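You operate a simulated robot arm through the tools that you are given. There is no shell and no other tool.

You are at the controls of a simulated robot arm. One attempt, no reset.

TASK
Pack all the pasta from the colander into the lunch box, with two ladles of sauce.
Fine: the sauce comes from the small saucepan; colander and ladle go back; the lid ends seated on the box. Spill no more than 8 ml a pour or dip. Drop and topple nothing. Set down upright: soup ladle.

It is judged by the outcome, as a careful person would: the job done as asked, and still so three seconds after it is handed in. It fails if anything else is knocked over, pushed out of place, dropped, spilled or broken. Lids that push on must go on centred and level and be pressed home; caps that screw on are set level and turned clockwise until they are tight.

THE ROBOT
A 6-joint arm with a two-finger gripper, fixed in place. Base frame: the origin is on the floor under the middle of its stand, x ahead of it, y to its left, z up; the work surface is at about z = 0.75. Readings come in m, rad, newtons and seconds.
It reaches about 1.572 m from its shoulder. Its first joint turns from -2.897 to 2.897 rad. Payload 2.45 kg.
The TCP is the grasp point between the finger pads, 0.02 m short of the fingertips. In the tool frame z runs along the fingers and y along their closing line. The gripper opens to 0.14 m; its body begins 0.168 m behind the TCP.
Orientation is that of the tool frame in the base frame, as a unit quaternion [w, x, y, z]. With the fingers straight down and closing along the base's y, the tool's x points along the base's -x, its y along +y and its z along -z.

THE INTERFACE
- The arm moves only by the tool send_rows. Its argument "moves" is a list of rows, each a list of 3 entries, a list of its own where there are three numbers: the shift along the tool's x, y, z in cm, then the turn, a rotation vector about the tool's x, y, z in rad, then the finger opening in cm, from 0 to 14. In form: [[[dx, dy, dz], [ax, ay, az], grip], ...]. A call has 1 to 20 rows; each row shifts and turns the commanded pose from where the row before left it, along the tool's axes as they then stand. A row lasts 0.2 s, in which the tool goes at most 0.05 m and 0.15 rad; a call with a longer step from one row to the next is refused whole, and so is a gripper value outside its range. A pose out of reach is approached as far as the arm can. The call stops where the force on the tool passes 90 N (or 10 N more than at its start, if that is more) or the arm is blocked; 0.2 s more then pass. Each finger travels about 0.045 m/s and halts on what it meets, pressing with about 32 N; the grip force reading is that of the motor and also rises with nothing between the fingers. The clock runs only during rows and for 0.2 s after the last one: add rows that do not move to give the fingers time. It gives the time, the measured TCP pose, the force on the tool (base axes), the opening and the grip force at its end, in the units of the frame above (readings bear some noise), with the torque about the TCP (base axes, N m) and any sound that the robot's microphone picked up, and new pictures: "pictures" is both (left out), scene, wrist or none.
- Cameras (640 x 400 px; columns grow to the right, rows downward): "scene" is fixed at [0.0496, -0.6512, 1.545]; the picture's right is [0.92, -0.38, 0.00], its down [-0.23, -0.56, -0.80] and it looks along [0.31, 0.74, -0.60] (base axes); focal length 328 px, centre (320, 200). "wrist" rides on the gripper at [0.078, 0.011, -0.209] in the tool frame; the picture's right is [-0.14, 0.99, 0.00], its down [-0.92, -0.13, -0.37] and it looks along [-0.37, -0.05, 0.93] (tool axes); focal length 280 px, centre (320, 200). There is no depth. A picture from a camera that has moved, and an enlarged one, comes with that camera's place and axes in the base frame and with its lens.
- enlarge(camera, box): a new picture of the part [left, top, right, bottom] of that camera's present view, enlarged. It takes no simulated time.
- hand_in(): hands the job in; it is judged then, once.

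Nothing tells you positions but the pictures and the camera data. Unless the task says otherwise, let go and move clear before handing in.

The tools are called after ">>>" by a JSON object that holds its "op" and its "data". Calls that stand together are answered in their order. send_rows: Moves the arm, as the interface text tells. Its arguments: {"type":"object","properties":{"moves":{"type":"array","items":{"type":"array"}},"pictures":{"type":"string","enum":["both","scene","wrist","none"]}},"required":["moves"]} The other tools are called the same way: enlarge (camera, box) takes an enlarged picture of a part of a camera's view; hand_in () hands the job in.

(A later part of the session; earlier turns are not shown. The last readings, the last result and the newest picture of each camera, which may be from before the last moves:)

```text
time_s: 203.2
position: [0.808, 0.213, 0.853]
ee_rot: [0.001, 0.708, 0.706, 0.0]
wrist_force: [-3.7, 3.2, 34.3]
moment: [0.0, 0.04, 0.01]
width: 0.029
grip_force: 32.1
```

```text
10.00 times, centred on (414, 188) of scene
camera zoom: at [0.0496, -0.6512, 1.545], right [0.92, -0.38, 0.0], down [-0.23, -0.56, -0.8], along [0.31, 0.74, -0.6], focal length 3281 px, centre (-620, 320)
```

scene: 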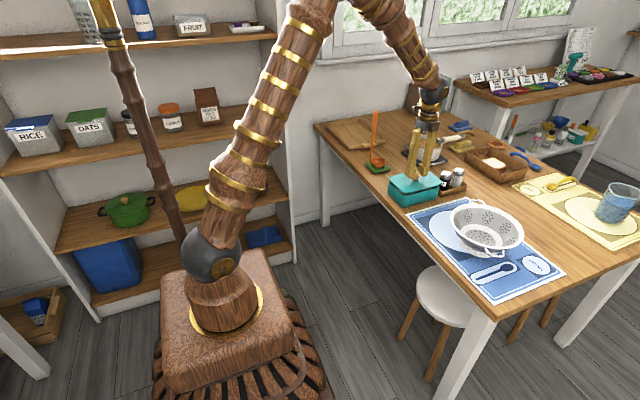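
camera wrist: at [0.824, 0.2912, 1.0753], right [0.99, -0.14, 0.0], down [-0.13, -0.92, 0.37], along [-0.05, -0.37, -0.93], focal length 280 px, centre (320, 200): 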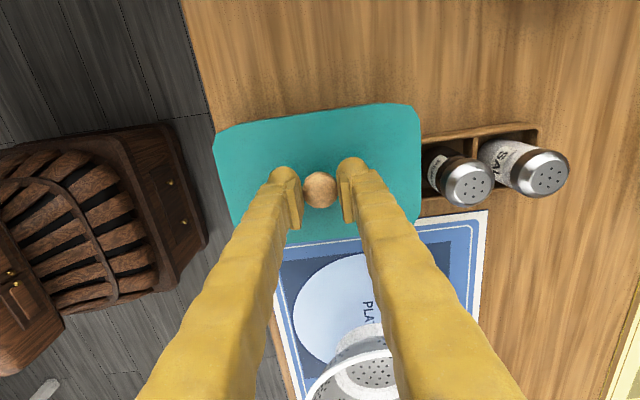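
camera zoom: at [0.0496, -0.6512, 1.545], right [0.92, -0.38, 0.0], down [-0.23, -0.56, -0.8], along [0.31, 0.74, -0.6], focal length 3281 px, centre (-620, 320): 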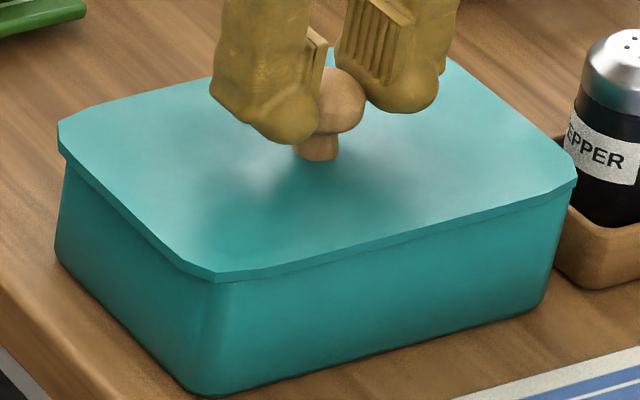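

Contact is even (no moment) at 34 N with no click yet. I press a bit more.

>>> {"op": "send_rows", "data": {"moves": [[[0, 0, 0.1], [0, 0, 0], 0], [[0, 0, 0], [0, 0, 0], 0]], "pictures": "none"}}

```text
time_s: 203.8
position: [0.8089, 0.2115, 0.8516]
ee_rot: [0.002, 0.708, 0.706, 0.0]
wrist_force: [-1.9, 4.1, 28.1]
moment: [0.0, -0.03, 0.01]
width: 0.0297
grip_force: 32.3
```

>>> {"op": "enlarge", "data": {"camera": "scene", "box": [384, 178, 416, 198]}}

>>> {"op": "enlarge", "data": {"camera": "scene", "box": [416, 172, 448, 192]}}

>>> {"op": "enlarge", "data": {"camera": "wrist", "box": [180, 60, 436, 220]}}

```text
16.00 times, centred on (400, 188) of scene
camera zoom: at [0.0496, -0.6512, 1.545], right [0.92, -0.38, 0.0], down [-0.23, -0.56, -0.8], along [0.31, 0.74, -0.6], focal length 5249 px, centre (-960, 392)
```

zoom: 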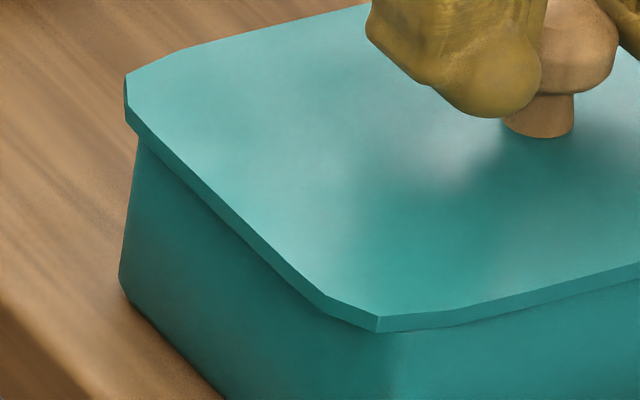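

```text
16.00 times, centred on (432, 182) of scene
camera zoom: at [0.0496, -0.6512, 1.545], right [0.92, -0.38, 0.0], down [-0.23, -0.56, -0.8], along [0.31, 0.74, -0.6], focal length 5249 px, centre (-1472, 488)
```

zoom: 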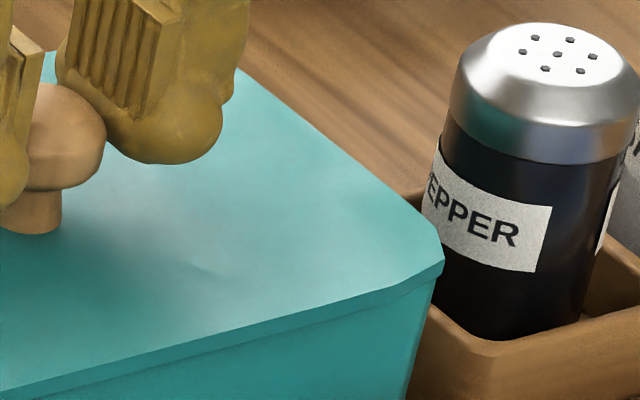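

```text
2.50 times, centred on (308, 140) of wrist
camera zoom: at [0.8189, 0.2925, 1.0607], right [0.99, -0.14, 0.0], down [-0.13, -0.92, 0.37], along [-0.05, -0.37, -0.93], focal length 701 px, centre (350, 350)
```

zoom: 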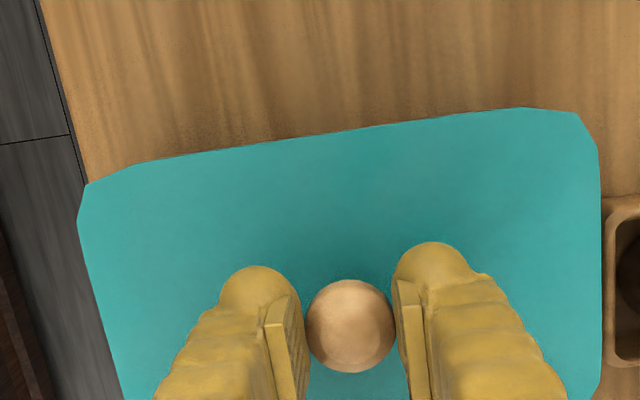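

The lid sits evenly but may not be pressed home: my grip slips on the knob at about 30 N. I'll open slightly and slide the fingertips down either side of the knob to push on the lid plate itself.

>>> {"op": "send_rows", "data": {"moves": [[[0, 0, 0], [0, 0, 0], 3.3], [[0, 0, 0], [0, 0, 0], 3.8], [[0, 0, 0.6], [0, 0, 0], 3.8], [[0, 0, 0.6], [0, 0, 0], 3.8], [[0, 0, 0], [0, 0, 0], 3.8]], "pictures": "wrist"}}

>>> {"op": "enlarge", "data": {"camera": "scene", "box": [382, 165, 446, 205]}}

```text
time_s: 205.0
position: [0.8084, 0.2118, 0.8397]
ee_rot: [0.001, 0.708, 0.706, 0.0]
wrist_force: [0.6, -0.6, 0.2]
moment: [-0.01, 0.0, 0.04]
width: 0.0379
grip_force: 0.1
camera wrist: at [0.8193, 0.2917, 1.0485], right [0.99, -0.14, 0.0], down [-0.13, -0.92, 0.37], along [-0.05, -0.37, -0.93], focal length 280 px, centre (320, 200)
```

wrist: 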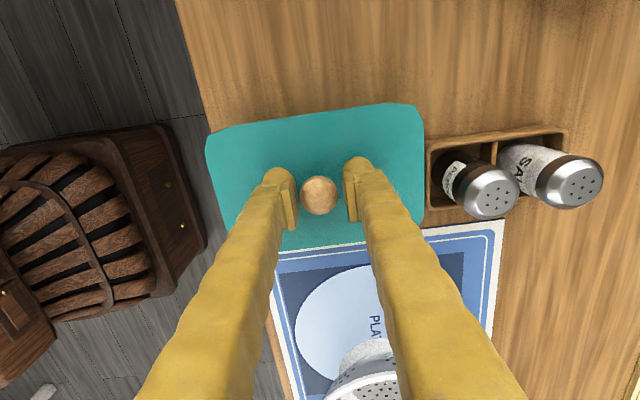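

```text
10.00 times, centred on (414, 185) of scene
camera zoom: at [0.0496, -0.6512, 1.545], right [0.92, -0.38, 0.0], down [-0.23, -0.56, -0.8], along [0.31, 0.74, -0.6], focal length 3281 px, centre (-620, 350)
```

zoom: 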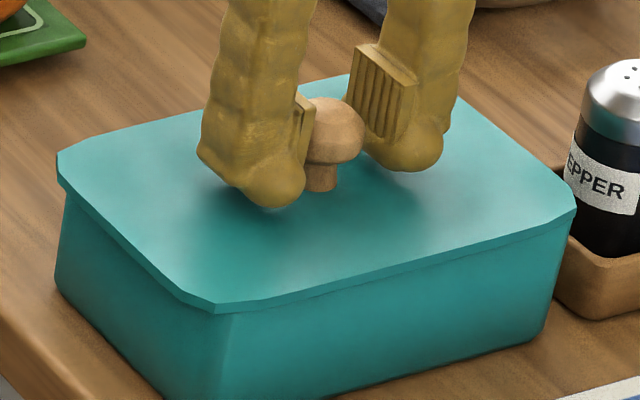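

The fingertips are just above the lid plate, either side of the knob. I lower until they press on it.

>>> {"op": "send_rows", "data": {"moves": [[[0, 0, 0.2], [0, 0, 0], 3.8], [[0, 0, 0.15], [0, 0, 0], 3.8], [[0, 0, 0], [0, 0, 0], 3.8]], "pictures": "none"}}

>>> {"op": "send_rows", "data": {"moves": [[[0, 0, 0.15], [0, 0, 0], 3.8], [[0, 0, 0], [0, 0, 0], 3.8]], "pictures": "none"}}

```text
time_s: 205.8
position: [0.8087, 0.2116, 0.8355]
ee_rot: [0.002, 0.708, 0.707, 0.0]
wrist_force: [0.2, -0.7, -0.8]
moment: [0.0, 0.02, 0.02]
width: 0.0381
grip_force: 0.0
```

```text
time_s: 206.4
position: [0.8088, 0.2115, 0.8363]
ee_rot: [0.003, 0.708, 0.706, 0.0]
wrist_force: [-2.2, -0.5, 15.9]
moment: [0.01, 0.17, 0.01]
width: 0.0382
grip_force: 0.1
```

>>> {"op": "send_rows", "data": {"moves": [[[0, 0, 0.1], [0, 0, 0], 3.8], [[0, 0, 0], [0, 0, 0], 3.8]], "pictures": "none"}}

>>> {"op": "send_rows", "data": {"moves": [[[0, 0, 0.1], [0, 0, 0], 3.8], [[0, 0, 0], [0, 0, 0], 3.8]], "pictures": "none"}}

```text
time_s: 207.0
position: [0.8086, 0.2121, 0.835]
ee_rot: [0.002, 0.707, 0.707, 0.001]
wrist_force: [-8.2, -6.5, 43.1]
moment: [-0.1, 0.75, 0.09]
width: 0.0384
grip_force: 0.4
```

```text
time_s: 207.6
position: [0.8092, 0.2116, 0.8328]
ee_rot: [0.002, 0.707, 0.707, 0.002]
wrist_force: [-9.7, -7.2, 68.4]
moment: [-0.07, 1.13, 0.02]
width: 0.0383
grip_force: 0.1
```

>>> {"op": "enlarge", "data": {"camera": "scene", "box": [382, 165, 446, 205]}}

>>> {"op": "enlarge", "data": {"camera": "scene", "box": [384, 178, 416, 198]}}

>>> {"op": "enlarge", "data": {"camera": "scene", "box": [416, 172, 448, 192]}}

```text
10.00 times, centred on (414, 185) of scene
camera zoom: at [0.0496, -0.6512, 1.545], right [0.92, -0.38, 0.0], down [-0.23, -0.56, -0.8], along [0.31, 0.74, -0.6], focal length 3281 px, centre (-620, 350)
```

zoom: 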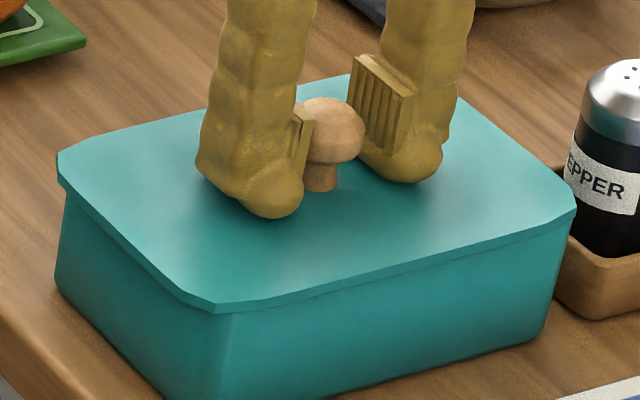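

```text
16.00 times, centred on (400, 188) of scene
camera zoom: at [0.0496, -0.6512, 1.545], right [0.92, -0.38, 0.0], down [-0.23, -0.56, -0.8], along [0.31, 0.74, -0.6], focal length 5249 px, centre (-960, 392)
```

zoom: 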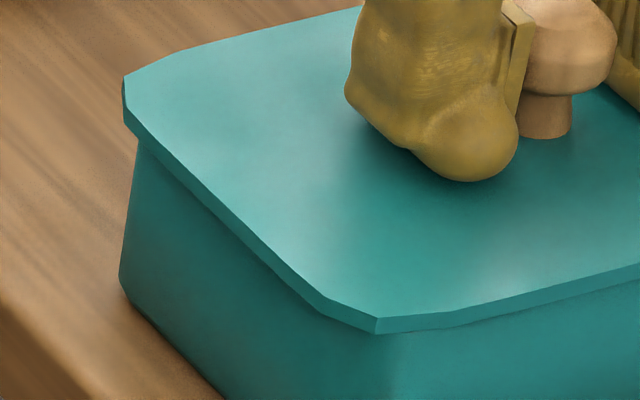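

```text
16.00 times, centred on (432, 182) of scene
camera zoom: at [0.0496, -0.6512, 1.545], right [0.92, -0.38, 0.0], down [-0.23, -0.56, -0.8], along [0.31, 0.74, -0.6], focal length 5249 px, centre (-1472, 488)
```

zoom: 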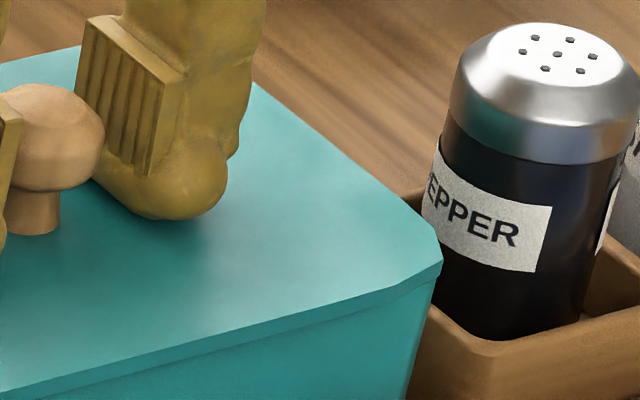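

>>> {"op": "enlarge", "data": {"camera": "scene", "box": [400, 184, 416, 194]}}

>>> {"op": "enlarge", "data": {"camera": "scene", "box": [428, 180, 444, 190]}}

>>> {"op": "enlarge", "data": {"camera": "scene", "box": [384, 176, 400, 186]}}

```text
16.00 times, centred on (408, 189) of scene
camera zoom: at [0.0496, -0.6512, 1.545], right [0.92, -0.38, 0.0], down [-0.23, -0.56, -0.8], along [0.31, 0.74, -0.6], focal length 5249 px, centre (-1088, 376)
```

zoom: 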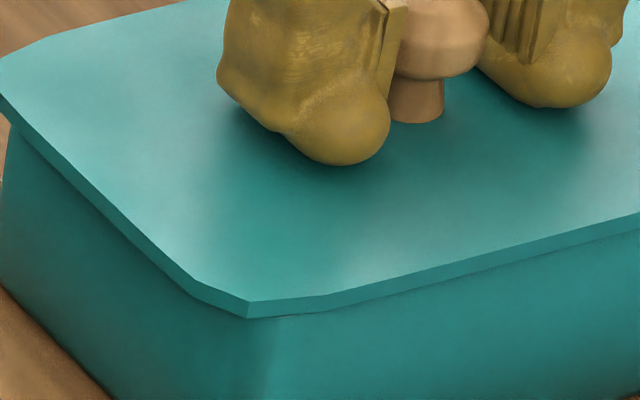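

```text
16.00 times, centred on (436, 185) of scene
camera zoom: at [0.0496, -0.6512, 1.545], right [0.92, -0.38, 0.0], down [-0.23, -0.56, -0.8], along [0.31, 0.74, -0.6], focal length 5249 px, centre (-1536, 440)
```

zoom: 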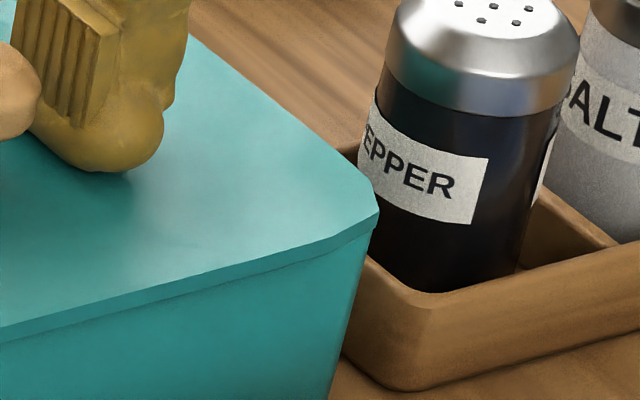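

```text
16.00 times, centred on (392, 181) of scene
camera zoom: at [0.0496, -0.6512, 1.545], right [0.92, -0.38, 0.0], down [-0.23, -0.56, -0.8], along [0.31, 0.74, -0.6], focal length 5249 px, centre (-832, 504)
```

zoom: 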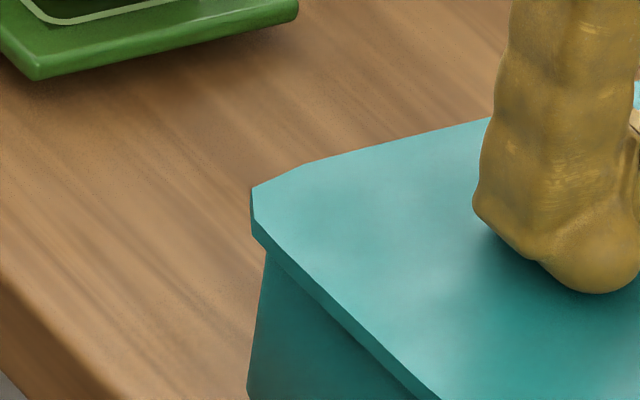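

The lid is flush, level and centred all round under 68 N. I press slightly more, evenly, then release and check retention.

>>> {"op": "send_rows", "data": {"moves": [[[0, 0, 0.06], [0, 0, 0], 3.8], [[0, 0, 0], [0, 0, 0], 3.8], [[0, 0, 0], [0, 0, 0], 3.8]], "pictures": "none"}}

```text
time_s: 208.2
position: [0.8111, 0.212, 0.8348]
ee_rot: [0.003, 0.707, 0.707, 0.003]
wrist_force: [-2.8, -2.9, 21.5]
moment: [-0.01, 0.51, 0.21]
width: 0.0387
grip_force: 0.7
stopped in row 2: the force on the tool passed its limit at 92 N (the readings are from after the stop); the commanded pose is now the measured one
```

The press peaked at 92 N and stopped safely. I look at the lid, then lift the fingers off.

>>> {"op": "enlarge", "data": {"camera": "scene", "box": [382, 165, 446, 205]}}

>>> {"op": "send_rows", "data": {"moves": [[[0, 0, -0.3], [0, 0, 0], 3.8], [[0, 0, -0.5], [0, 0, 0], 3.8], [[0, 0, -0.8], [0, 0, 0], 3.8], [[0, 0, 0], [0, 0, 0], 3.8]], "pictures": "both"}}

>>> {"op": "enlarge", "data": {"camera": "scene", "box": [382, 165, 446, 205]}}

>>> {"op": "enlarge", "data": {"camera": "wrist", "box": [180, 80, 436, 240]}}

```text
10.00 times, centred on (414, 185) of scene
camera zoom: at [0.0496, -0.6512, 1.545], right [0.92, -0.38, 0.0], down [-0.23, -0.56, -0.8], along [0.31, 0.74, -0.6], focal length 3281 px, centre (-620, 350)
```

zoom: 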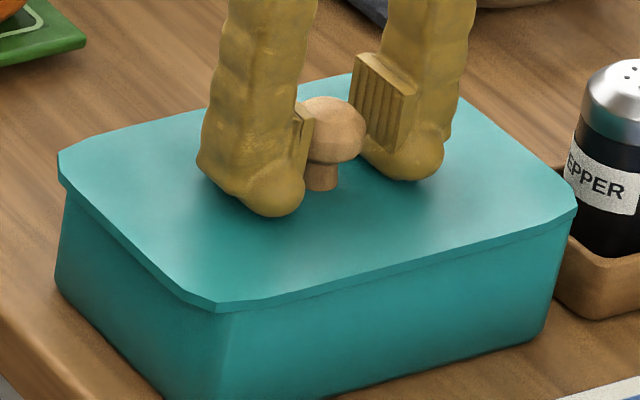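

```text
time_s: 209.2
position: [0.8107, 0.2125, 0.8496]
ee_rot: [0.002, 0.708, 0.707, 0.001]
wrist_force: [-0.2, -0.7, 0.0]
moment: [-0.03, -0.01, -0.02]
width: 0.0383
grip_force: 0.1
camera wrist: at [0.8203, 0.2921, 1.0588], right [0.99, -0.14, 0.01], down [-0.13, -0.92, 0.37], along [-0.05, -0.37, -0.93], focal length 280 px, centre (320, 200)
```

scene: 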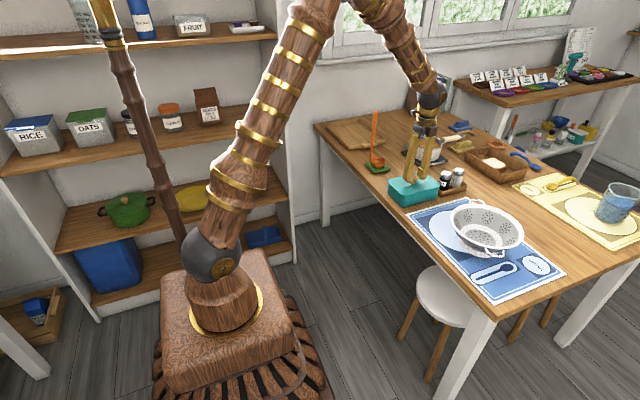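
wrist: 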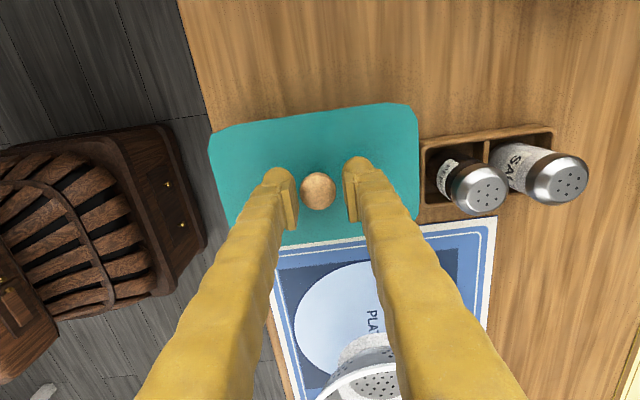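

```text
10.00 times, centred on (414, 185) of scene
camera zoom: at [0.0496, -0.6512, 1.545], right [0.92, -0.38, 0.0], down [-0.23, -0.56, -0.8], along [0.31, 0.74, -0.6], focal length 3281 px, centre (-620, 350)
```

zoom: 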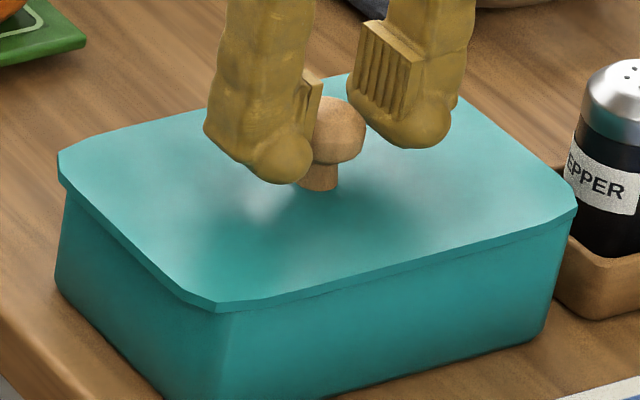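

```text
2.50 times, centred on (308, 160) of wrist
camera zoom: at [0.8203, 0.2921, 1.0588], right [0.99, -0.14, 0.01], down [-0.13, -0.92, 0.37], along [-0.05, -0.37, -0.93], focal length 701 px, centre (350, 300)
```

zoom: 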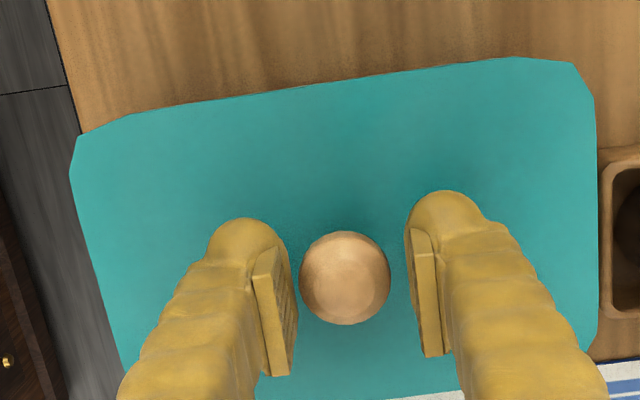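

The lid sits centred, level and unmoved after firm pressing. As a gentle check, I re-grip the knob and give a tiny tug to see whether it is seated.

>>> {"op": "send_rows", "data": {"moves": [[[0, 0, 0], [0, 0, 0], 3.2], [[0, 0, 0], [0, 0, 0], 2.5], [[0, 0, 0], [0, 0, 0], 1.5], [[0, 0, 0], [0, 0, 0], 1.5]], "pictures": "none"}}

>>> {"op": "send_rows", "data": {"moves": [[[0, 0, -0.1], [0, 0, 0], 1.5], [[0, 0, -0.1], [0, 0, 0], 1.5], [[0, 0, 0], [0, 0, 0], 1.5]], "pictures": "none"}}

>>> {"op": "enlarge", "data": {"camera": "scene", "box": [382, 165, 446, 205]}}

```text
time_s: 210.2
position: [0.8106, 0.2113, 0.8493]
ee_rot: [0.002, 0.708, 0.706, 0.002]
wrist_force: [0.0, -0.2, 0.9]
moment: [-0.03, 0.02, 0.01]
width: 0.029
grip_force: 31.8
```

```text
time_s: 211.0
position: [0.8095, 0.2116, 0.8515]
ee_rot: [0.003, 0.708, 0.707, 0.002]
wrist_force: [-0.4, 0.4, 0.8]
moment: [-0.02, -0.06, -0.02]
width: 0.0293
grip_force: 31.9
```

```text
10.00 times, centred on (414, 185) of scene
camera zoom: at [0.0496, -0.6512, 1.545], right [0.92, -0.38, 0.0], down [-0.23, -0.56, -0.8], along [0.31, 0.74, -0.6], focal length 3281 px, centre (-620, 350)
```

zoom: 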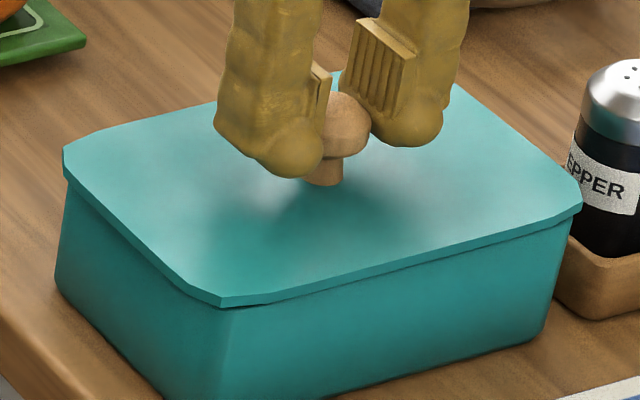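

The lid came up freely, so it is only resting, not pressed home. It likely has a small skirt whose far long side sits on the rim because the lid is about 3 mm too far toward -y. I raise it slightly, shift +y 3 mm and -x 2 mm, and try again.

>>> {"op": "send_rows", "data": {"moves": [[[0, 0, -0.4], [0, 0, 0], 0], [[0.33, -0.2, 0], [0, 0, 0], 0], [[0, 0, 0], [0, 0, 0], 0]], "pictures": "none"}}

>>> {"op": "enlarge", "data": {"camera": "scene", "box": [382, 165, 446, 205]}}

>>> {"op": "enlarge", "data": {"camera": "wrist", "box": [180, 80, 436, 240]}}

```text
time_s: 211.8
position: [0.8073, 0.2147, 0.8556]
ee_rot: [0.003, 0.708, 0.706, 0.001]
wrist_force: [-0.4, 0.0, 0.2]
moment: [0.01, 0.0, 0.0]
width: 0.0289
grip_force: 31.9
```

```text
10.00 times, centred on (414, 185) of scene
camera zoom: at [0.0496, -0.6512, 1.545], right [0.92, -0.38, 0.0], down [-0.23, -0.56, -0.8], along [0.31, 0.74, -0.6], focal length 3281 px, centre (-620, 350)
```

zoom: 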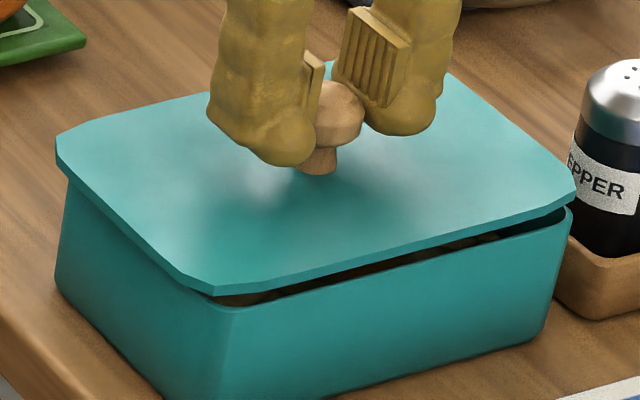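

```text
2.50 times, centred on (308, 160) of wrist
camera zoom: at [0.8181, 0.2948, 1.0649], right [0.99, -0.14, 0.01], down [-0.13, -0.92, 0.37], along [-0.05, -0.37, -0.93], focal length 701 px, centre (350, 300)
```

zoom: 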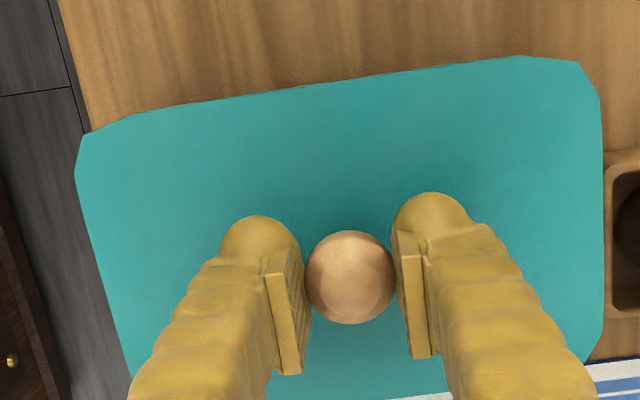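

>>> {"op": "enlarge", "data": {"camera": "scene", "box": [412, 180, 428, 190]}}

>>> {"op": "enlarge", "data": {"camera": "scene", "box": [430, 178, 446, 188]}}

>>> {"op": "enlarge", "data": {"camera": "scene", "box": [386, 180, 402, 190]}}

```text
16.00 times, centred on (420, 185) of scene
camera zoom: at [0.0496, -0.6512, 1.545], right [0.92, -0.38, 0.0], down [-0.23, -0.56, -0.8], along [0.31, 0.74, -0.6], focal length 5249 px, centre (-1280, 440)
```

zoom: 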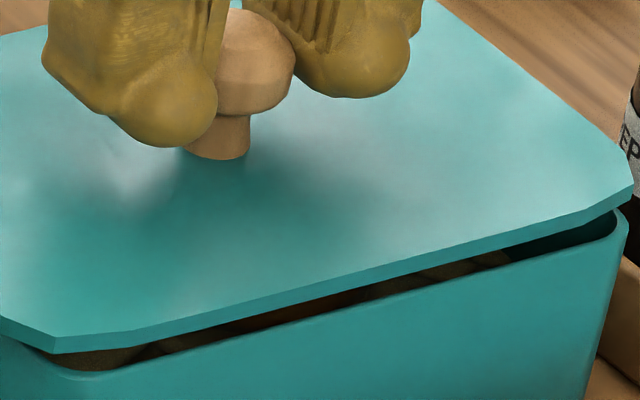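

```text
16.00 times, centred on (438, 183) of scene
camera zoom: at [0.0496, -0.6512, 1.545], right [0.92, -0.38, 0.0], down [-0.23, -0.56, -0.8], along [0.31, 0.74, -0.6], focal length 5249 px, centre (-1568, 472)
```

zoom: 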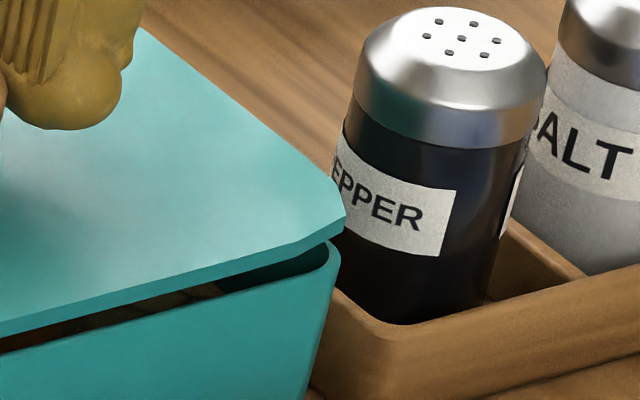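

```text
16.00 times, centred on (394, 185) of scene
camera zoom: at [0.0496, -0.6512, 1.545], right [0.92, -0.38, 0.0], down [-0.23, -0.56, -0.8], along [0.31, 0.74, -0.6], focal length 5249 px, centre (-864, 440)
```

zoom: 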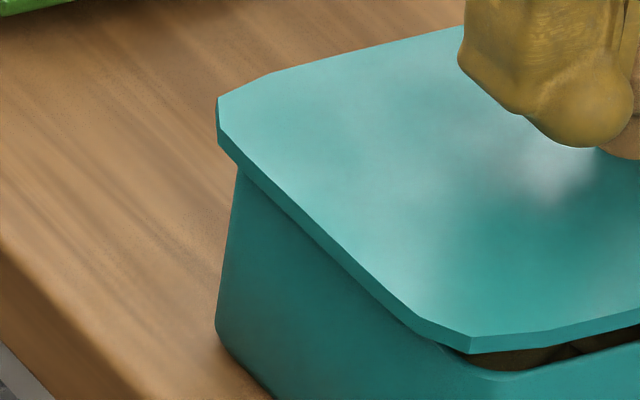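

Re-measuring the front overhang with the gap visible suggests the lid should instead go toward -y (TCP y of about 0.2095). I shift it there while still raised and lower gently to see whether it drops further.

>>> {"op": "send_rows", "data": {"moves": [[[-0.55, 0, 0], [0, 0, 0], 0], [[0, 0, 0.3], [0, 0, 0], 0], [[0, 0, 0], [0, 0, 0], 0]], "pictures": "none"}}

>>> {"op": "enlarge", "data": {"camera": "scene", "box": [412, 180, 428, 190]}}

>>> {"op": "enlarge", "data": {"camera": "scene", "box": [382, 165, 446, 205]}}

```text
time_s: 212.6
position: [0.8082, 0.2092, 0.8514]
ee_rot: [0.003, 0.708, 0.707, 0.001]
wrist_force: [0.6, 0.1, -0.6]
moment: [-0.01, -0.01, 0.01]
width: 0.0292
grip_force: 32.2
```

```text
16.00 times, centred on (420, 185) of scene
camera zoom: at [0.0496, -0.6512, 1.545], right [0.92, -0.38, 0.0], down [-0.23, -0.56, -0.8], along [0.31, 0.74, -0.6], focal length 5249 px, centre (-1280, 440)
```

zoom: 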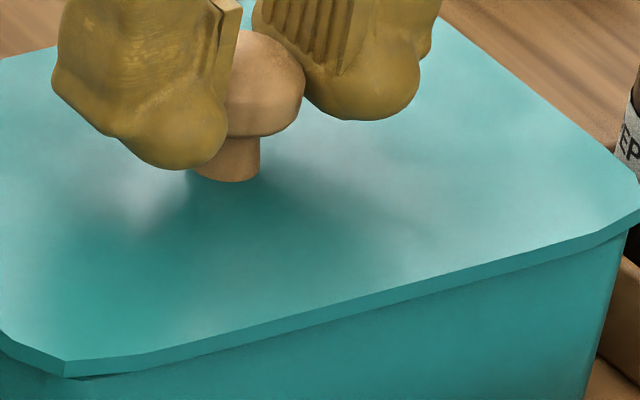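

```text
10.00 times, centred on (414, 185) of scene
camera zoom: at [0.0496, -0.6512, 1.545], right [0.92, -0.38, 0.0], down [-0.23, -0.56, -0.8], along [0.31, 0.74, -0.6], focal length 3281 px, centre (-620, 350)
```

zoom: 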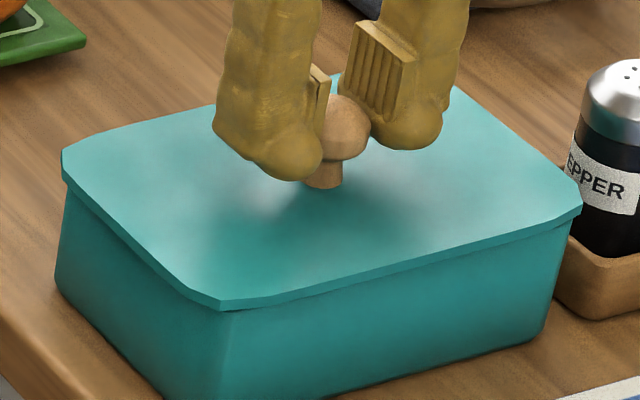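

>>> {"op": "send_rows", "data": {"moves": [[[0, -0.1, 0.15], [0, 0, 0], 0], [[0, 0, 0], [0, 0, 0], 0]], "pictures": "none"}}

>>> {"op": "send_rows", "data": {"moves": [[[0, 0, 0.1], [0, 0, 0], 0], [[0, 0, 0], [0, 0, 0], 0]], "pictures": "none"}}

>>> {"op": "send_rows", "data": {"moves": [[[0, 0, 0.1], [0, 0, 0], 0], [[0, 0, 0], [0, 0, 0], 0]], "pictures": "none"}}

```text
time_s: 213.2
position: [0.807, 0.2104, 0.8516]
ee_rot: [0.003, 0.708, 0.706, 0.002]
wrist_force: [0.4, -0.3, -0.6]
moment: [-0.01, 0.0, -0.03]
width: 0.0291
grip_force: 31.8
```

```text
time_s: 213.8
position: [0.808, 0.2099, 0.8496]
ee_rot: [0.003, 0.708, 0.706, 0.002]
wrist_force: [0.4, -0.5, 0.7]
moment: [-0.02, 0.0, 0.01]
width: 0.0291
grip_force: 32.2
```

```text
time_s: 214.4
position: [0.8071, 0.209, 0.8493]
ee_rot: [0.003, 0.708, 0.707, 0.001]
wrist_force: [-1.1, -0.5, 4.7]
moment: [-0.01, 0.01, 0.02]
width: 0.029
grip_force: 32.3
```

>>> {"op": "send_rows", "data": {"moves": [[[0, 0, 0.1], [0, 0, 0], 0], [[0, 0, 0], [0, 0, 0], 0]], "pictures": "none"}}

>>> {"op": "enlarge", "data": {"camera": "scene", "box": [412, 180, 428, 190]}}

>>> {"op": "enlarge", "data": {"camera": "scene", "box": [430, 178, 446, 188]}}

>>> {"op": "enlarge", "data": {"camera": "scene", "box": [386, 180, 402, 190]}}

```text
time_s: 215.0
position: [0.8068, 0.2096, 0.849]
ee_rot: [0.003, 0.708, 0.706, 0.002]
wrist_force: [-0.9, -3.7, 27.2]
moment: [-0.07, 0.02, 0.03]
width: 0.0294
grip_force: 32.4
```

```text
16.00 times, centred on (420, 185) of scene
camera zoom: at [0.0496, -0.6512, 1.545], right [0.92, -0.38, 0.0], down [-0.23, -0.56, -0.8], along [0.31, 0.74, -0.6], focal length 5249 px, centre (-1280, 440)
```

zoom: 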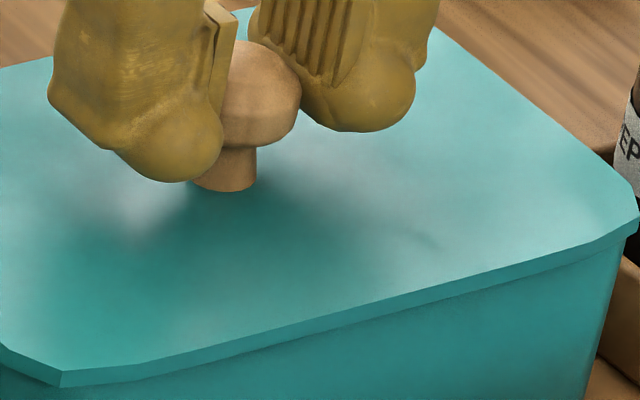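

```text
16.00 times, centred on (438, 183) of scene
camera zoom: at [0.0496, -0.6512, 1.545], right [0.92, -0.38, 0.0], down [-0.23, -0.56, -0.8], along [0.31, 0.74, -0.6], focal length 5249 px, centre (-1568, 472)
```

zoom: 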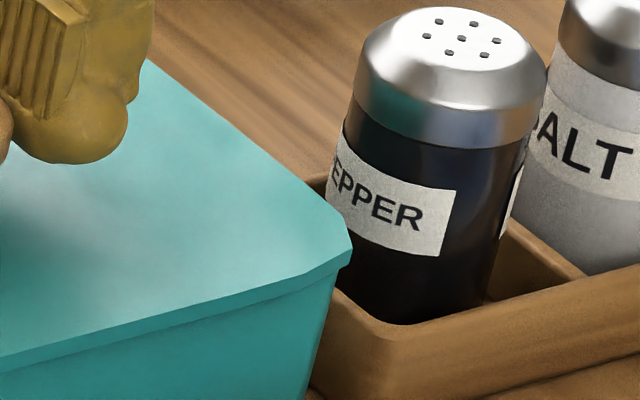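

```text
16.00 times, centred on (394, 185) of scene
camera zoom: at [0.0496, -0.6512, 1.545], right [0.92, -0.38, 0.0], down [-0.23, -0.56, -0.8], along [0.31, 0.74, -0.6], focal length 5249 px, centre (-864, 440)
```

zoom: 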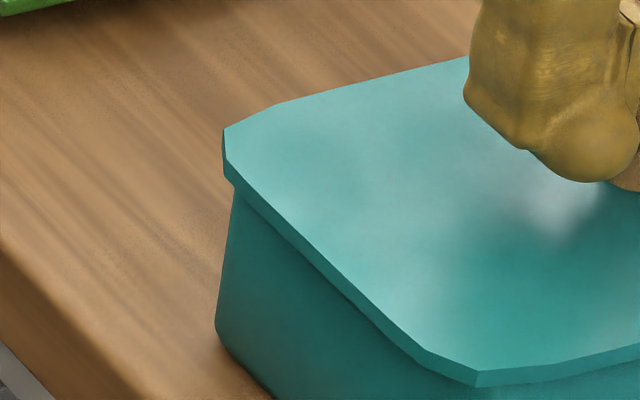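

>>> {"op": "enlarge", "data": {"camera": "scene", "box": [382, 165, 446, 205]}}

>>> {"op": "enlarge", "data": {"camera": "scene", "box": [390, 170, 406, 180]}}

>>> {"op": "enlarge", "data": {"camera": "scene", "box": [424, 168, 440, 178]}}

>>> {"op": "enlarge", "data": {"camera": "scene", "box": [412, 186, 428, 196]}}

```text
10.00 times, centred on (414, 185) of scene
camera zoom: at [0.0496, -0.6512, 1.545], right [0.92, -0.38, 0.0], down [-0.23, -0.56, -0.8], along [0.31, 0.74, -0.6], focal length 3281 px, centre (-620, 350)
```

zoom: 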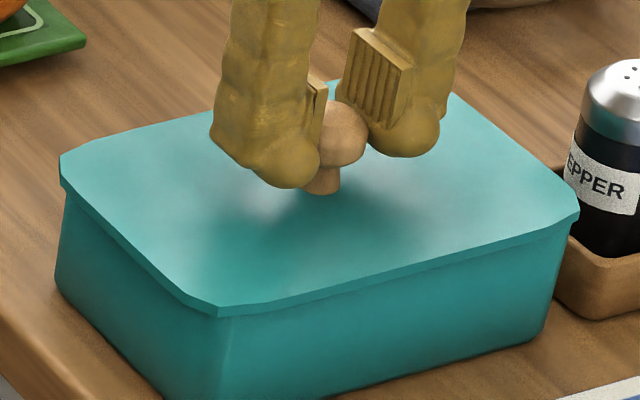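

```text
16.00 times, centred on (398, 175) of scene
camera zoom: at [0.0496, -0.6512, 1.545], right [0.92, -0.38, 0.0], down [-0.23, -0.56, -0.8], along [0.31, 0.74, -0.6], focal length 5249 px, centre (-928, 600)
```

zoom: 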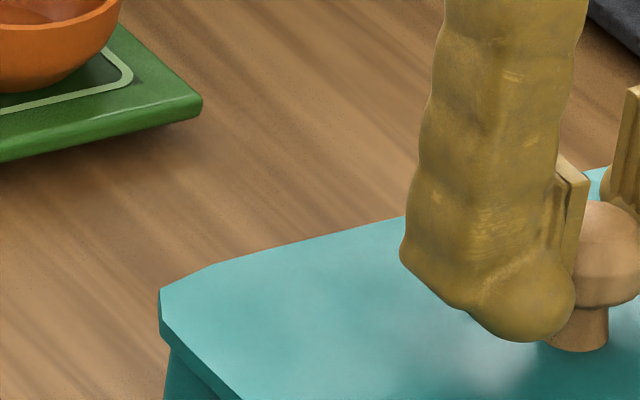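

```text
16.00 times, centred on (432, 173) of scene
camera zoom: at [0.0496, -0.6512, 1.545], right [0.92, -0.38, 0.0], down [-0.23, -0.56, -0.8], along [0.31, 0.74, -0.6], focal length 5249 px, centre (-1472, 632)
```

zoom: 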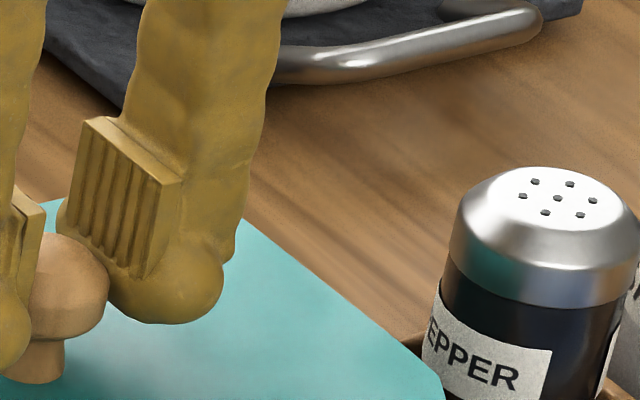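

```text
16.00 times, centred on (420, 191) of scene
camera zoom: at [0.0496, -0.6512, 1.545], right [0.92, -0.38, 0.0], down [-0.23, -0.56, -0.8], along [0.31, 0.74, -0.6], focal length 5249 px, centre (-1280, 344)
```

zoom: 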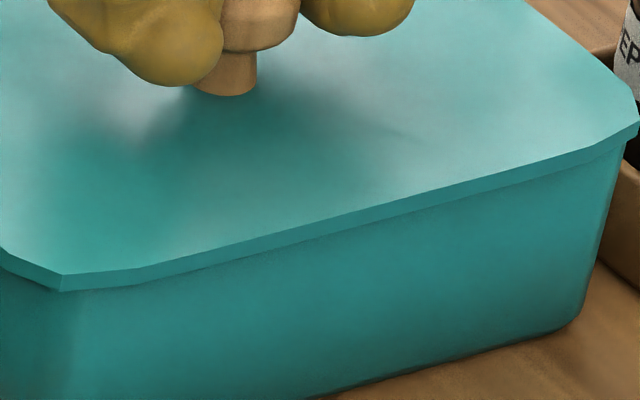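

I test another lateral position (+5 mm in y), since the images allow that reading too. I raise 3 mm, shift and lower, checking whether the contact height gets lower.

>>> {"op": "send_rows", "data": {"moves": [[[0, 0, -0.45], [0, 0, 0], 0], [[0.5, 0.2, 0], [0, 0, 0], 0], [[0, 0, 0.2], [0, 0, 0], 0], [[0, 0, 0], [0, 0, 0], 0]], "pictures": "none"}}

>>> {"op": "send_rows", "data": {"moves": [[[0, 0, 0.1], [0, 0, 0], 0], [[0, 0, 0], [0, 0, 0], 0]], "pictures": "none"}}

>>> {"op": "send_rows", "data": {"moves": [[[0, 0, 0.1], [0, 0, 0], 0], [[0, 0, 0], [0, 0, 0], 0]], "pictures": "none"}}

>>> {"op": "enlarge", "data": {"camera": "scene", "box": [382, 165, 446, 205]}}

```text
time_s: 216.0
position: [0.8088, 0.2151, 0.8505]
ee_rot: [0.002, 0.707, 0.707, 0.0]
wrist_force: [0.1, -2.5, -0.4]
moment: [-0.03, -0.04, -0.01]
width: 0.0292
grip_force: 31.7
```

```text
time_s: 216.6
position: [0.8092, 0.2141, 0.8493]
ee_rot: [0.002, 0.707, 0.707, 0.0]
wrist_force: [0.4, -3.7, 2.0]
moment: [-0.02, -0.04, -0.02]
width: 0.0292
grip_force: 31.6
```

```text
time_s: 217.2
position: [0.8087, 0.2137, 0.8484]
ee_rot: [0.003, 0.707, 0.707, 0.002]
wrist_force: [3.9, -3.2, 12.0]
moment: [-0.05, -0.03, 0.02]
width: 0.029
grip_force: 32.0
```

```text
10.00 times, centred on (414, 185) of scene
camera zoom: at [0.0496, -0.6512, 1.545], right [0.92, -0.38, 0.0], down [-0.23, -0.56, -0.8], along [0.31, 0.74, -0.6], focal length 3281 px, centre (-620, 350)
```

zoom: 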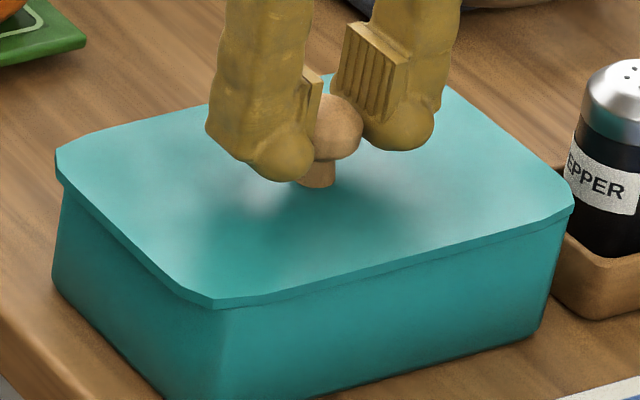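

There was a sideways reaction force while the lid was barely touching, so its underside is already engaged in the box and my shift nudged the box slightly. I ease the pressure and step back in -y to find the free, centred position.

>>> {"op": "send_rows", "data": {"moves": [[[0, 0, -0.15], [0, 0, 0], 0], [[-0.1, 0, 0], [0, 0, 0], 0], [[0, 0, 0], [0, 0, 0], 0]], "pictures": "none"}}

>>> {"op": "send_rows", "data": {"moves": [[[-0.1, 0, 0], [0, 0, 0], 0], [[0, 0, 0], [0, 0, 0], 0]], "pictures": "none"}}

>>> {"op": "send_rows", "data": {"moves": [[[-0.1, 0, 0], [0, 0, 0], 0], [[0, 0, 0], [0, 0, 0], 0]], "pictures": "none"}}

```text
time_s: 218.0
position: [0.8074, 0.2132, 0.8477]
ee_rot: [0.003, 0.708, 0.706, 0.001]
wrist_force: [-0.3, -0.5, -0.8]
moment: [0.02, -0.01, 0.04]
width: 0.0288
grip_force: 32.4
```

```text
time_s: 218.6
position: [0.8092, 0.212, 0.8483]
ee_rot: [0.003, 0.707, 0.707, 0.001]
wrist_force: [-1.1, 0.6, -0.5]
moment: [0.01, 0.01, -0.03]
width: 0.0292
grip_force: 31.9
```

```text
time_s: 219.2
position: [0.808, 0.2112, 0.8487]
ee_rot: [0.002, 0.708, 0.706, 0.002]
wrist_force: [-0.2, 0.2, -0.2]
moment: [-0.02, 0.01, -0.01]
width: 0.0291
grip_force: 32.2
```

>>> {"op": "send_rows", "data": {"moves": [[[-0.1, 0, 0], [0, 0, 0], 0], [[0, 0, 0], [0, 0, 0], 0]], "pictures": "none"}}

>>> {"op": "send_rows", "data": {"moves": [[[-0.1, 0, 0], [0, 0, 0], 0], [[0, 0, 0], [0, 0, 0], 0]], "pictures": "none"}}

>>> {"op": "send_rows", "data": {"moves": [[[-0.1, 0, 0], [0, 0, 0], 0], [[0, 0, 0], [0, 0, 0], 0]], "pictures": "none"}}

>>> {"op": "enlarge", "data": {"camera": "scene", "box": [382, 165, 446, 205]}}

```text
time_s: 219.8
position: [0.8086, 0.2102, 0.8491]
ee_rot: [0.003, 0.708, 0.706, 0.001]
wrist_force: [-0.2, -0.6, -1.8]
moment: [0.05, -0.03, 0.01]
width: 0.029
grip_force: 31.5
```

```text
time_s: 220.4
position: [0.8087, 0.2101, 0.8493]
ee_rot: [0.003, 0.708, 0.706, 0.002]
wrist_force: [0.1, -0.2, 0.0]
moment: [0.02, 0.03, 0.03]
width: 0.029
grip_force: 32.1
```

```text
time_s: 221.0
position: [0.8086, 0.2091, 0.8504]
ee_rot: [0.003, 0.708, 0.707, 0.001]
wrist_force: [0.4, 3.0, 1.0]
moment: [0.0, -0.05, -0.01]
width: 0.0289
grip_force: 32.2
```

```text
10.00 times, centred on (414, 185) of scene
camera zoom: at [0.0496, -0.6512, 1.545], right [0.92, -0.38, 0.0], down [-0.23, -0.56, -0.8], along [0.31, 0.74, -0.6], focal length 3281 px, centre (-620, 350)
```

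zoom: 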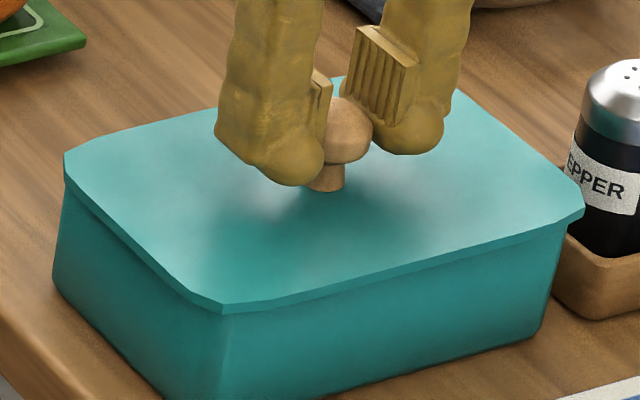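

The lid is engaged: free play in y runs from about 0.209 to 0.2135. I centre it in y and probe the play in x the same way.

>>> {"op": "send_rows", "data": {"moves": [[[0.21, 0, 0], [0, 0, 0], 0], [[0, -0.1, 0], [0, 0, 0], 0], [[0, 0, 0], [0, 0, 0], 0]], "pictures": "none"}}

>>> {"op": "send_rows", "data": {"moves": [[[0, -0.1, 0], [0, 0, 0], 0], [[0, 0, 0], [0, 0, 0], 0]], "pictures": "none"}}

>>> {"op": "send_rows", "data": {"moves": [[[0, -0.1, 0], [0, 0, 0], 0], [[0, 0, 0], [0, 0, 0], 0]], "pictures": "none"}}

```text
time_s: 221.8
position: [0.8084, 0.2115, 0.8498]
ee_rot: [0.002, 0.708, 0.706, 0.001]
wrist_force: [0.0, 0.5, -1.1]
moment: [-0.01, 0.0, -0.01]
width: 0.0292
grip_force: 31.9
```

```text
time_s: 222.4
position: [0.8072, 0.2105, 0.8502]
ee_rot: [0.002, 0.707, 0.707, 0.001]
wrist_force: [-0.4, -0.6, -0.5]
moment: [0.0, 0.0, -0.02]
width: 0.029
grip_force: 31.4
```

```text
time_s: 223.0
position: [0.8057, 0.2101, 0.85]
ee_rot: [0.003, 0.708, 0.706, 0.001]
wrist_force: [-0.2, 0.1, -0.9]
moment: [-0.01, 0.02, 0.01]
width: 0.0288
grip_force: 32.0
```

>>> {"op": "send_rows", "data": {"moves": [[[0, -0.1, 0], [0, 0, 0], 0], [[0, 0, 0], [0, 0, 0], 0]], "pictures": "none"}}

>>> {"op": "send_rows", "data": {"moves": [[[0, -0.1, 0], [0, 0, 0], 0], [[0, 0, 0], [0, 0, 0], 0]], "pictures": "none"}}

>>> {"op": "enlarge", "data": {"camera": "scene", "box": [382, 165, 446, 205]}}

```text
time_s: 223.6
position: [0.806, 0.2108, 0.8492]
ee_rot: [0.002, 0.708, 0.706, 0.002]
wrist_force: [4.0, 0.5, 2.0]
moment: [0.01, 0.06, 0.02]
width: 0.0291
grip_force: 31.9
```

```text
time_s: 224.2
position: [0.8035, 0.2109, 0.8496]
ee_rot: [0.002, 0.708, 0.707, 0.001]
wrist_force: [3.2, 0.2, 1.7]
moment: [-0.01, 0.05, -0.02]
width: 0.0291
grip_force: 32.2
```

```text
10.00 times, centred on (414, 185) of scene
camera zoom: at [0.0496, -0.6512, 1.545], right [0.92, -0.38, 0.0], down [-0.23, -0.56, -0.8], along [0.31, 0.74, -0.6], focal length 3281 px, centre (-620, 350)
```

zoom: 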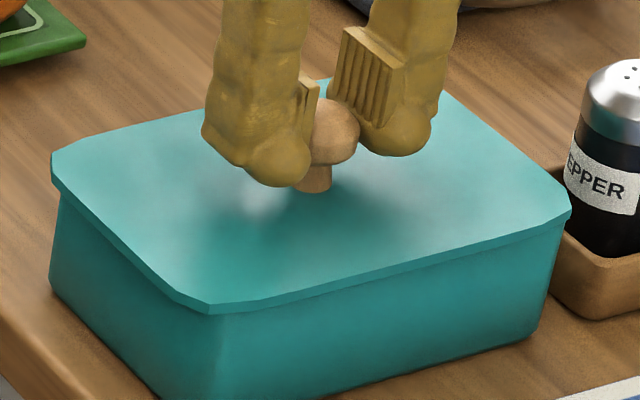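

>>> {"op": "send_rows", "data": {"moves": [[[0, 0.3, 0], [0, 0, 0], 0], [[0, 0, 0], [0, 0, 0], 0]], "pictures": "none"}}

>>> {"op": "send_rows", "data": {"moves": [[[0, 0.1, 0], [0, 0, 0], 0], [[0, 0, 0], [0, 0, 0], 0]], "pictures": "none"}}

>>> {"op": "send_rows", "data": {"moves": [[[0, 0.1, 0], [0, 0, 0], 0], [[0, 0, 0], [0, 0, 0], 0]], "pictures": "none"}}

```text
time_s: 224.8
position: [0.8075, 0.2085, 0.8492]
ee_rot: [0.002, 0.708, 0.706, 0.002]
wrist_force: [-0.1, -0.4, -0.8]
moment: [-0.03, 0.01, 0.01]
width: 0.0296
grip_force: 31.9
```

```text
time_s: 225.4
position: [0.8088, 0.2105, 0.8494]
ee_rot: [0.003, 0.707, 0.707, 0.002]
wrist_force: [0.1, -0.2, -0.1]
moment: [-0.04, 0.02, 0.02]
width: 0.0292
grip_force: 32.2
```

```text
time_s: 226.0
position: [0.8085, 0.2114, 0.8497]
ee_rot: [0.003, 0.708, 0.706, 0.001]
wrist_force: [-0.7, 0.6, -0.9]
moment: [-0.01, 0.05, -0.02]
width: 0.0292
grip_force: 32.4
```

>>> {"op": "send_rows", "data": {"moves": [[[0, 0.1, 0], [0, 0, 0], 0], [[0, 0, 0], [0, 0, 0], 0]], "pictures": "none"}}

>>> {"op": "send_rows", "data": {"moves": [[[0, 0.1, 0], [0, 0, 0], 0], [[0, 0, 0], [0, 0, 0], 0]], "pictures": "none"}}

```text
time_s: 226.6
position: [0.8092, 0.2103, 0.8483]
ee_rot: [0.003, 0.708, 0.707, 0.0]
wrist_force: [0.2, 0.4, -0.8]
moment: [0.04, -0.02, 0.01]
width: 0.029
grip_force: 31.9
```

```text
time_s: 227.2
position: [0.8099, 0.2104, 0.8499]
ee_rot: [0.003, 0.707, 0.707, 0.001]
wrist_force: [-0.1, 0.5, -0.2]
moment: [0.04, 0.01, 0.06]
width: 0.0292
grip_force: 31.7
```

>>> {"op": "send_rows", "data": {"moves": [[[0, 0.1, 0], [0, 0, 0], 0], [[0, 0, 0], [0, 0, 0], 0]], "pictures": "none"}}

>>> {"op": "send_rows", "data": {"moves": [[[0, 0.1, 0], [0, 0, 0], 0], [[0, 0, 0], [0, 0, 0], 0]], "pictures": "none"}}

>>> {"op": "enlarge", "data": {"camera": "scene", "box": [382, 165, 446, 205]}}

```text
time_s: 227.8
position: [0.8114, 0.2108, 0.851]
ee_rot: [0.002, 0.708, 0.706, 0.001]
wrist_force: [0.1, -0.8, -0.4]
moment: [-0.03, 0.02, 0.01]
width: 0.0291
grip_force: 32.1
```

```text
time_s: 228.4
position: [0.8118, 0.2109, 0.8502]
ee_rot: [0.003, 0.707, 0.707, 0.002]
wrist_force: [-3.1, -0.3, 1.2]
moment: [0.03, -0.02, 0.03]
width: 0.0289
grip_force: 32.1
```

```text
10.00 times, centred on (414, 185) of scene
camera zoom: at [0.0496, -0.6512, 1.545], right [0.92, -0.38, 0.0], down [-0.23, -0.56, -0.8], along [0.31, 0.74, -0.6], focal length 3281 px, centre (-620, 350)
```

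zoom: 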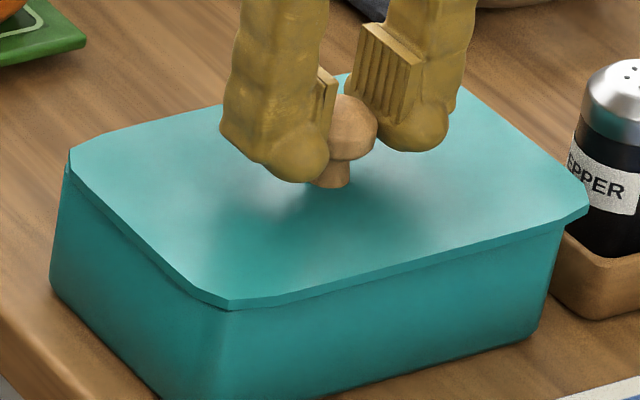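

The lid's underside is captured in the box, with free play of about x 0.804-0.812 and y 0.209-0.2135. I centre it at (0.808, 0.2113) and press down.

>>> {"op": "send_rows", "data": {"moves": [[[0.03, -0.43, 0], [0, 0, 0], 0], [[0, 0, 0.15], [0, 0, 0], 0], [[0, 0, 0], [0, 0, 0], 0]], "pictures": "none"}}

>>> {"op": "send_rows", "data": {"moves": [[[0, 0, 0.12], [0, 0, 0], 0], [[0, 0, 0], [0, 0, 0], 0]], "pictures": "none"}}

>>> {"op": "enlarge", "data": {"camera": "scene", "box": [382, 165, 446, 205]}}

```text
time_s: 229.2
position: [0.8082, 0.2101, 0.848]
ee_rot: [0.002, 0.708, 0.706, 0.001]
wrist_force: [-0.4, 1.0, 7.3]
moment: [0.03, 0.02, -0.01]
width: 0.0288
grip_force: 32.4
```

```text
time_s: 229.8
position: [0.8074, 0.2116, 0.8477]
ee_rot: [0.002, 0.708, 0.707, 0.002]
wrist_force: [-0.4, -5.9, 27.1]
moment: [-0.07, 0.01, -0.02]
width: 0.0294
grip_force: 31.9
```

```text
10.00 times, centred on (414, 185) of scene
camera zoom: at [0.0496, -0.6512, 1.545], right [0.92, -0.38, 0.0], down [-0.23, -0.56, -0.8], along [0.31, 0.74, -0.6], focal length 3281 px, centre (-620, 350)
```

zoom: 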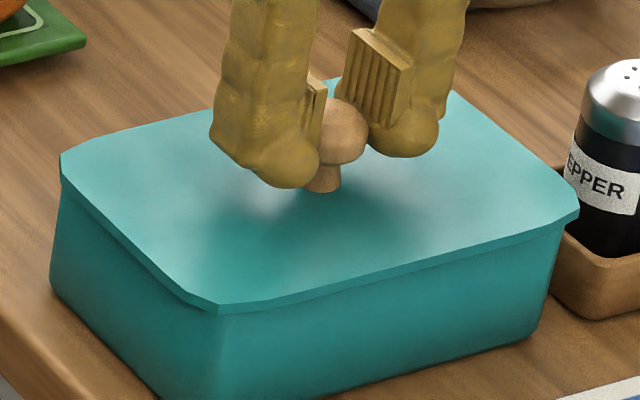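

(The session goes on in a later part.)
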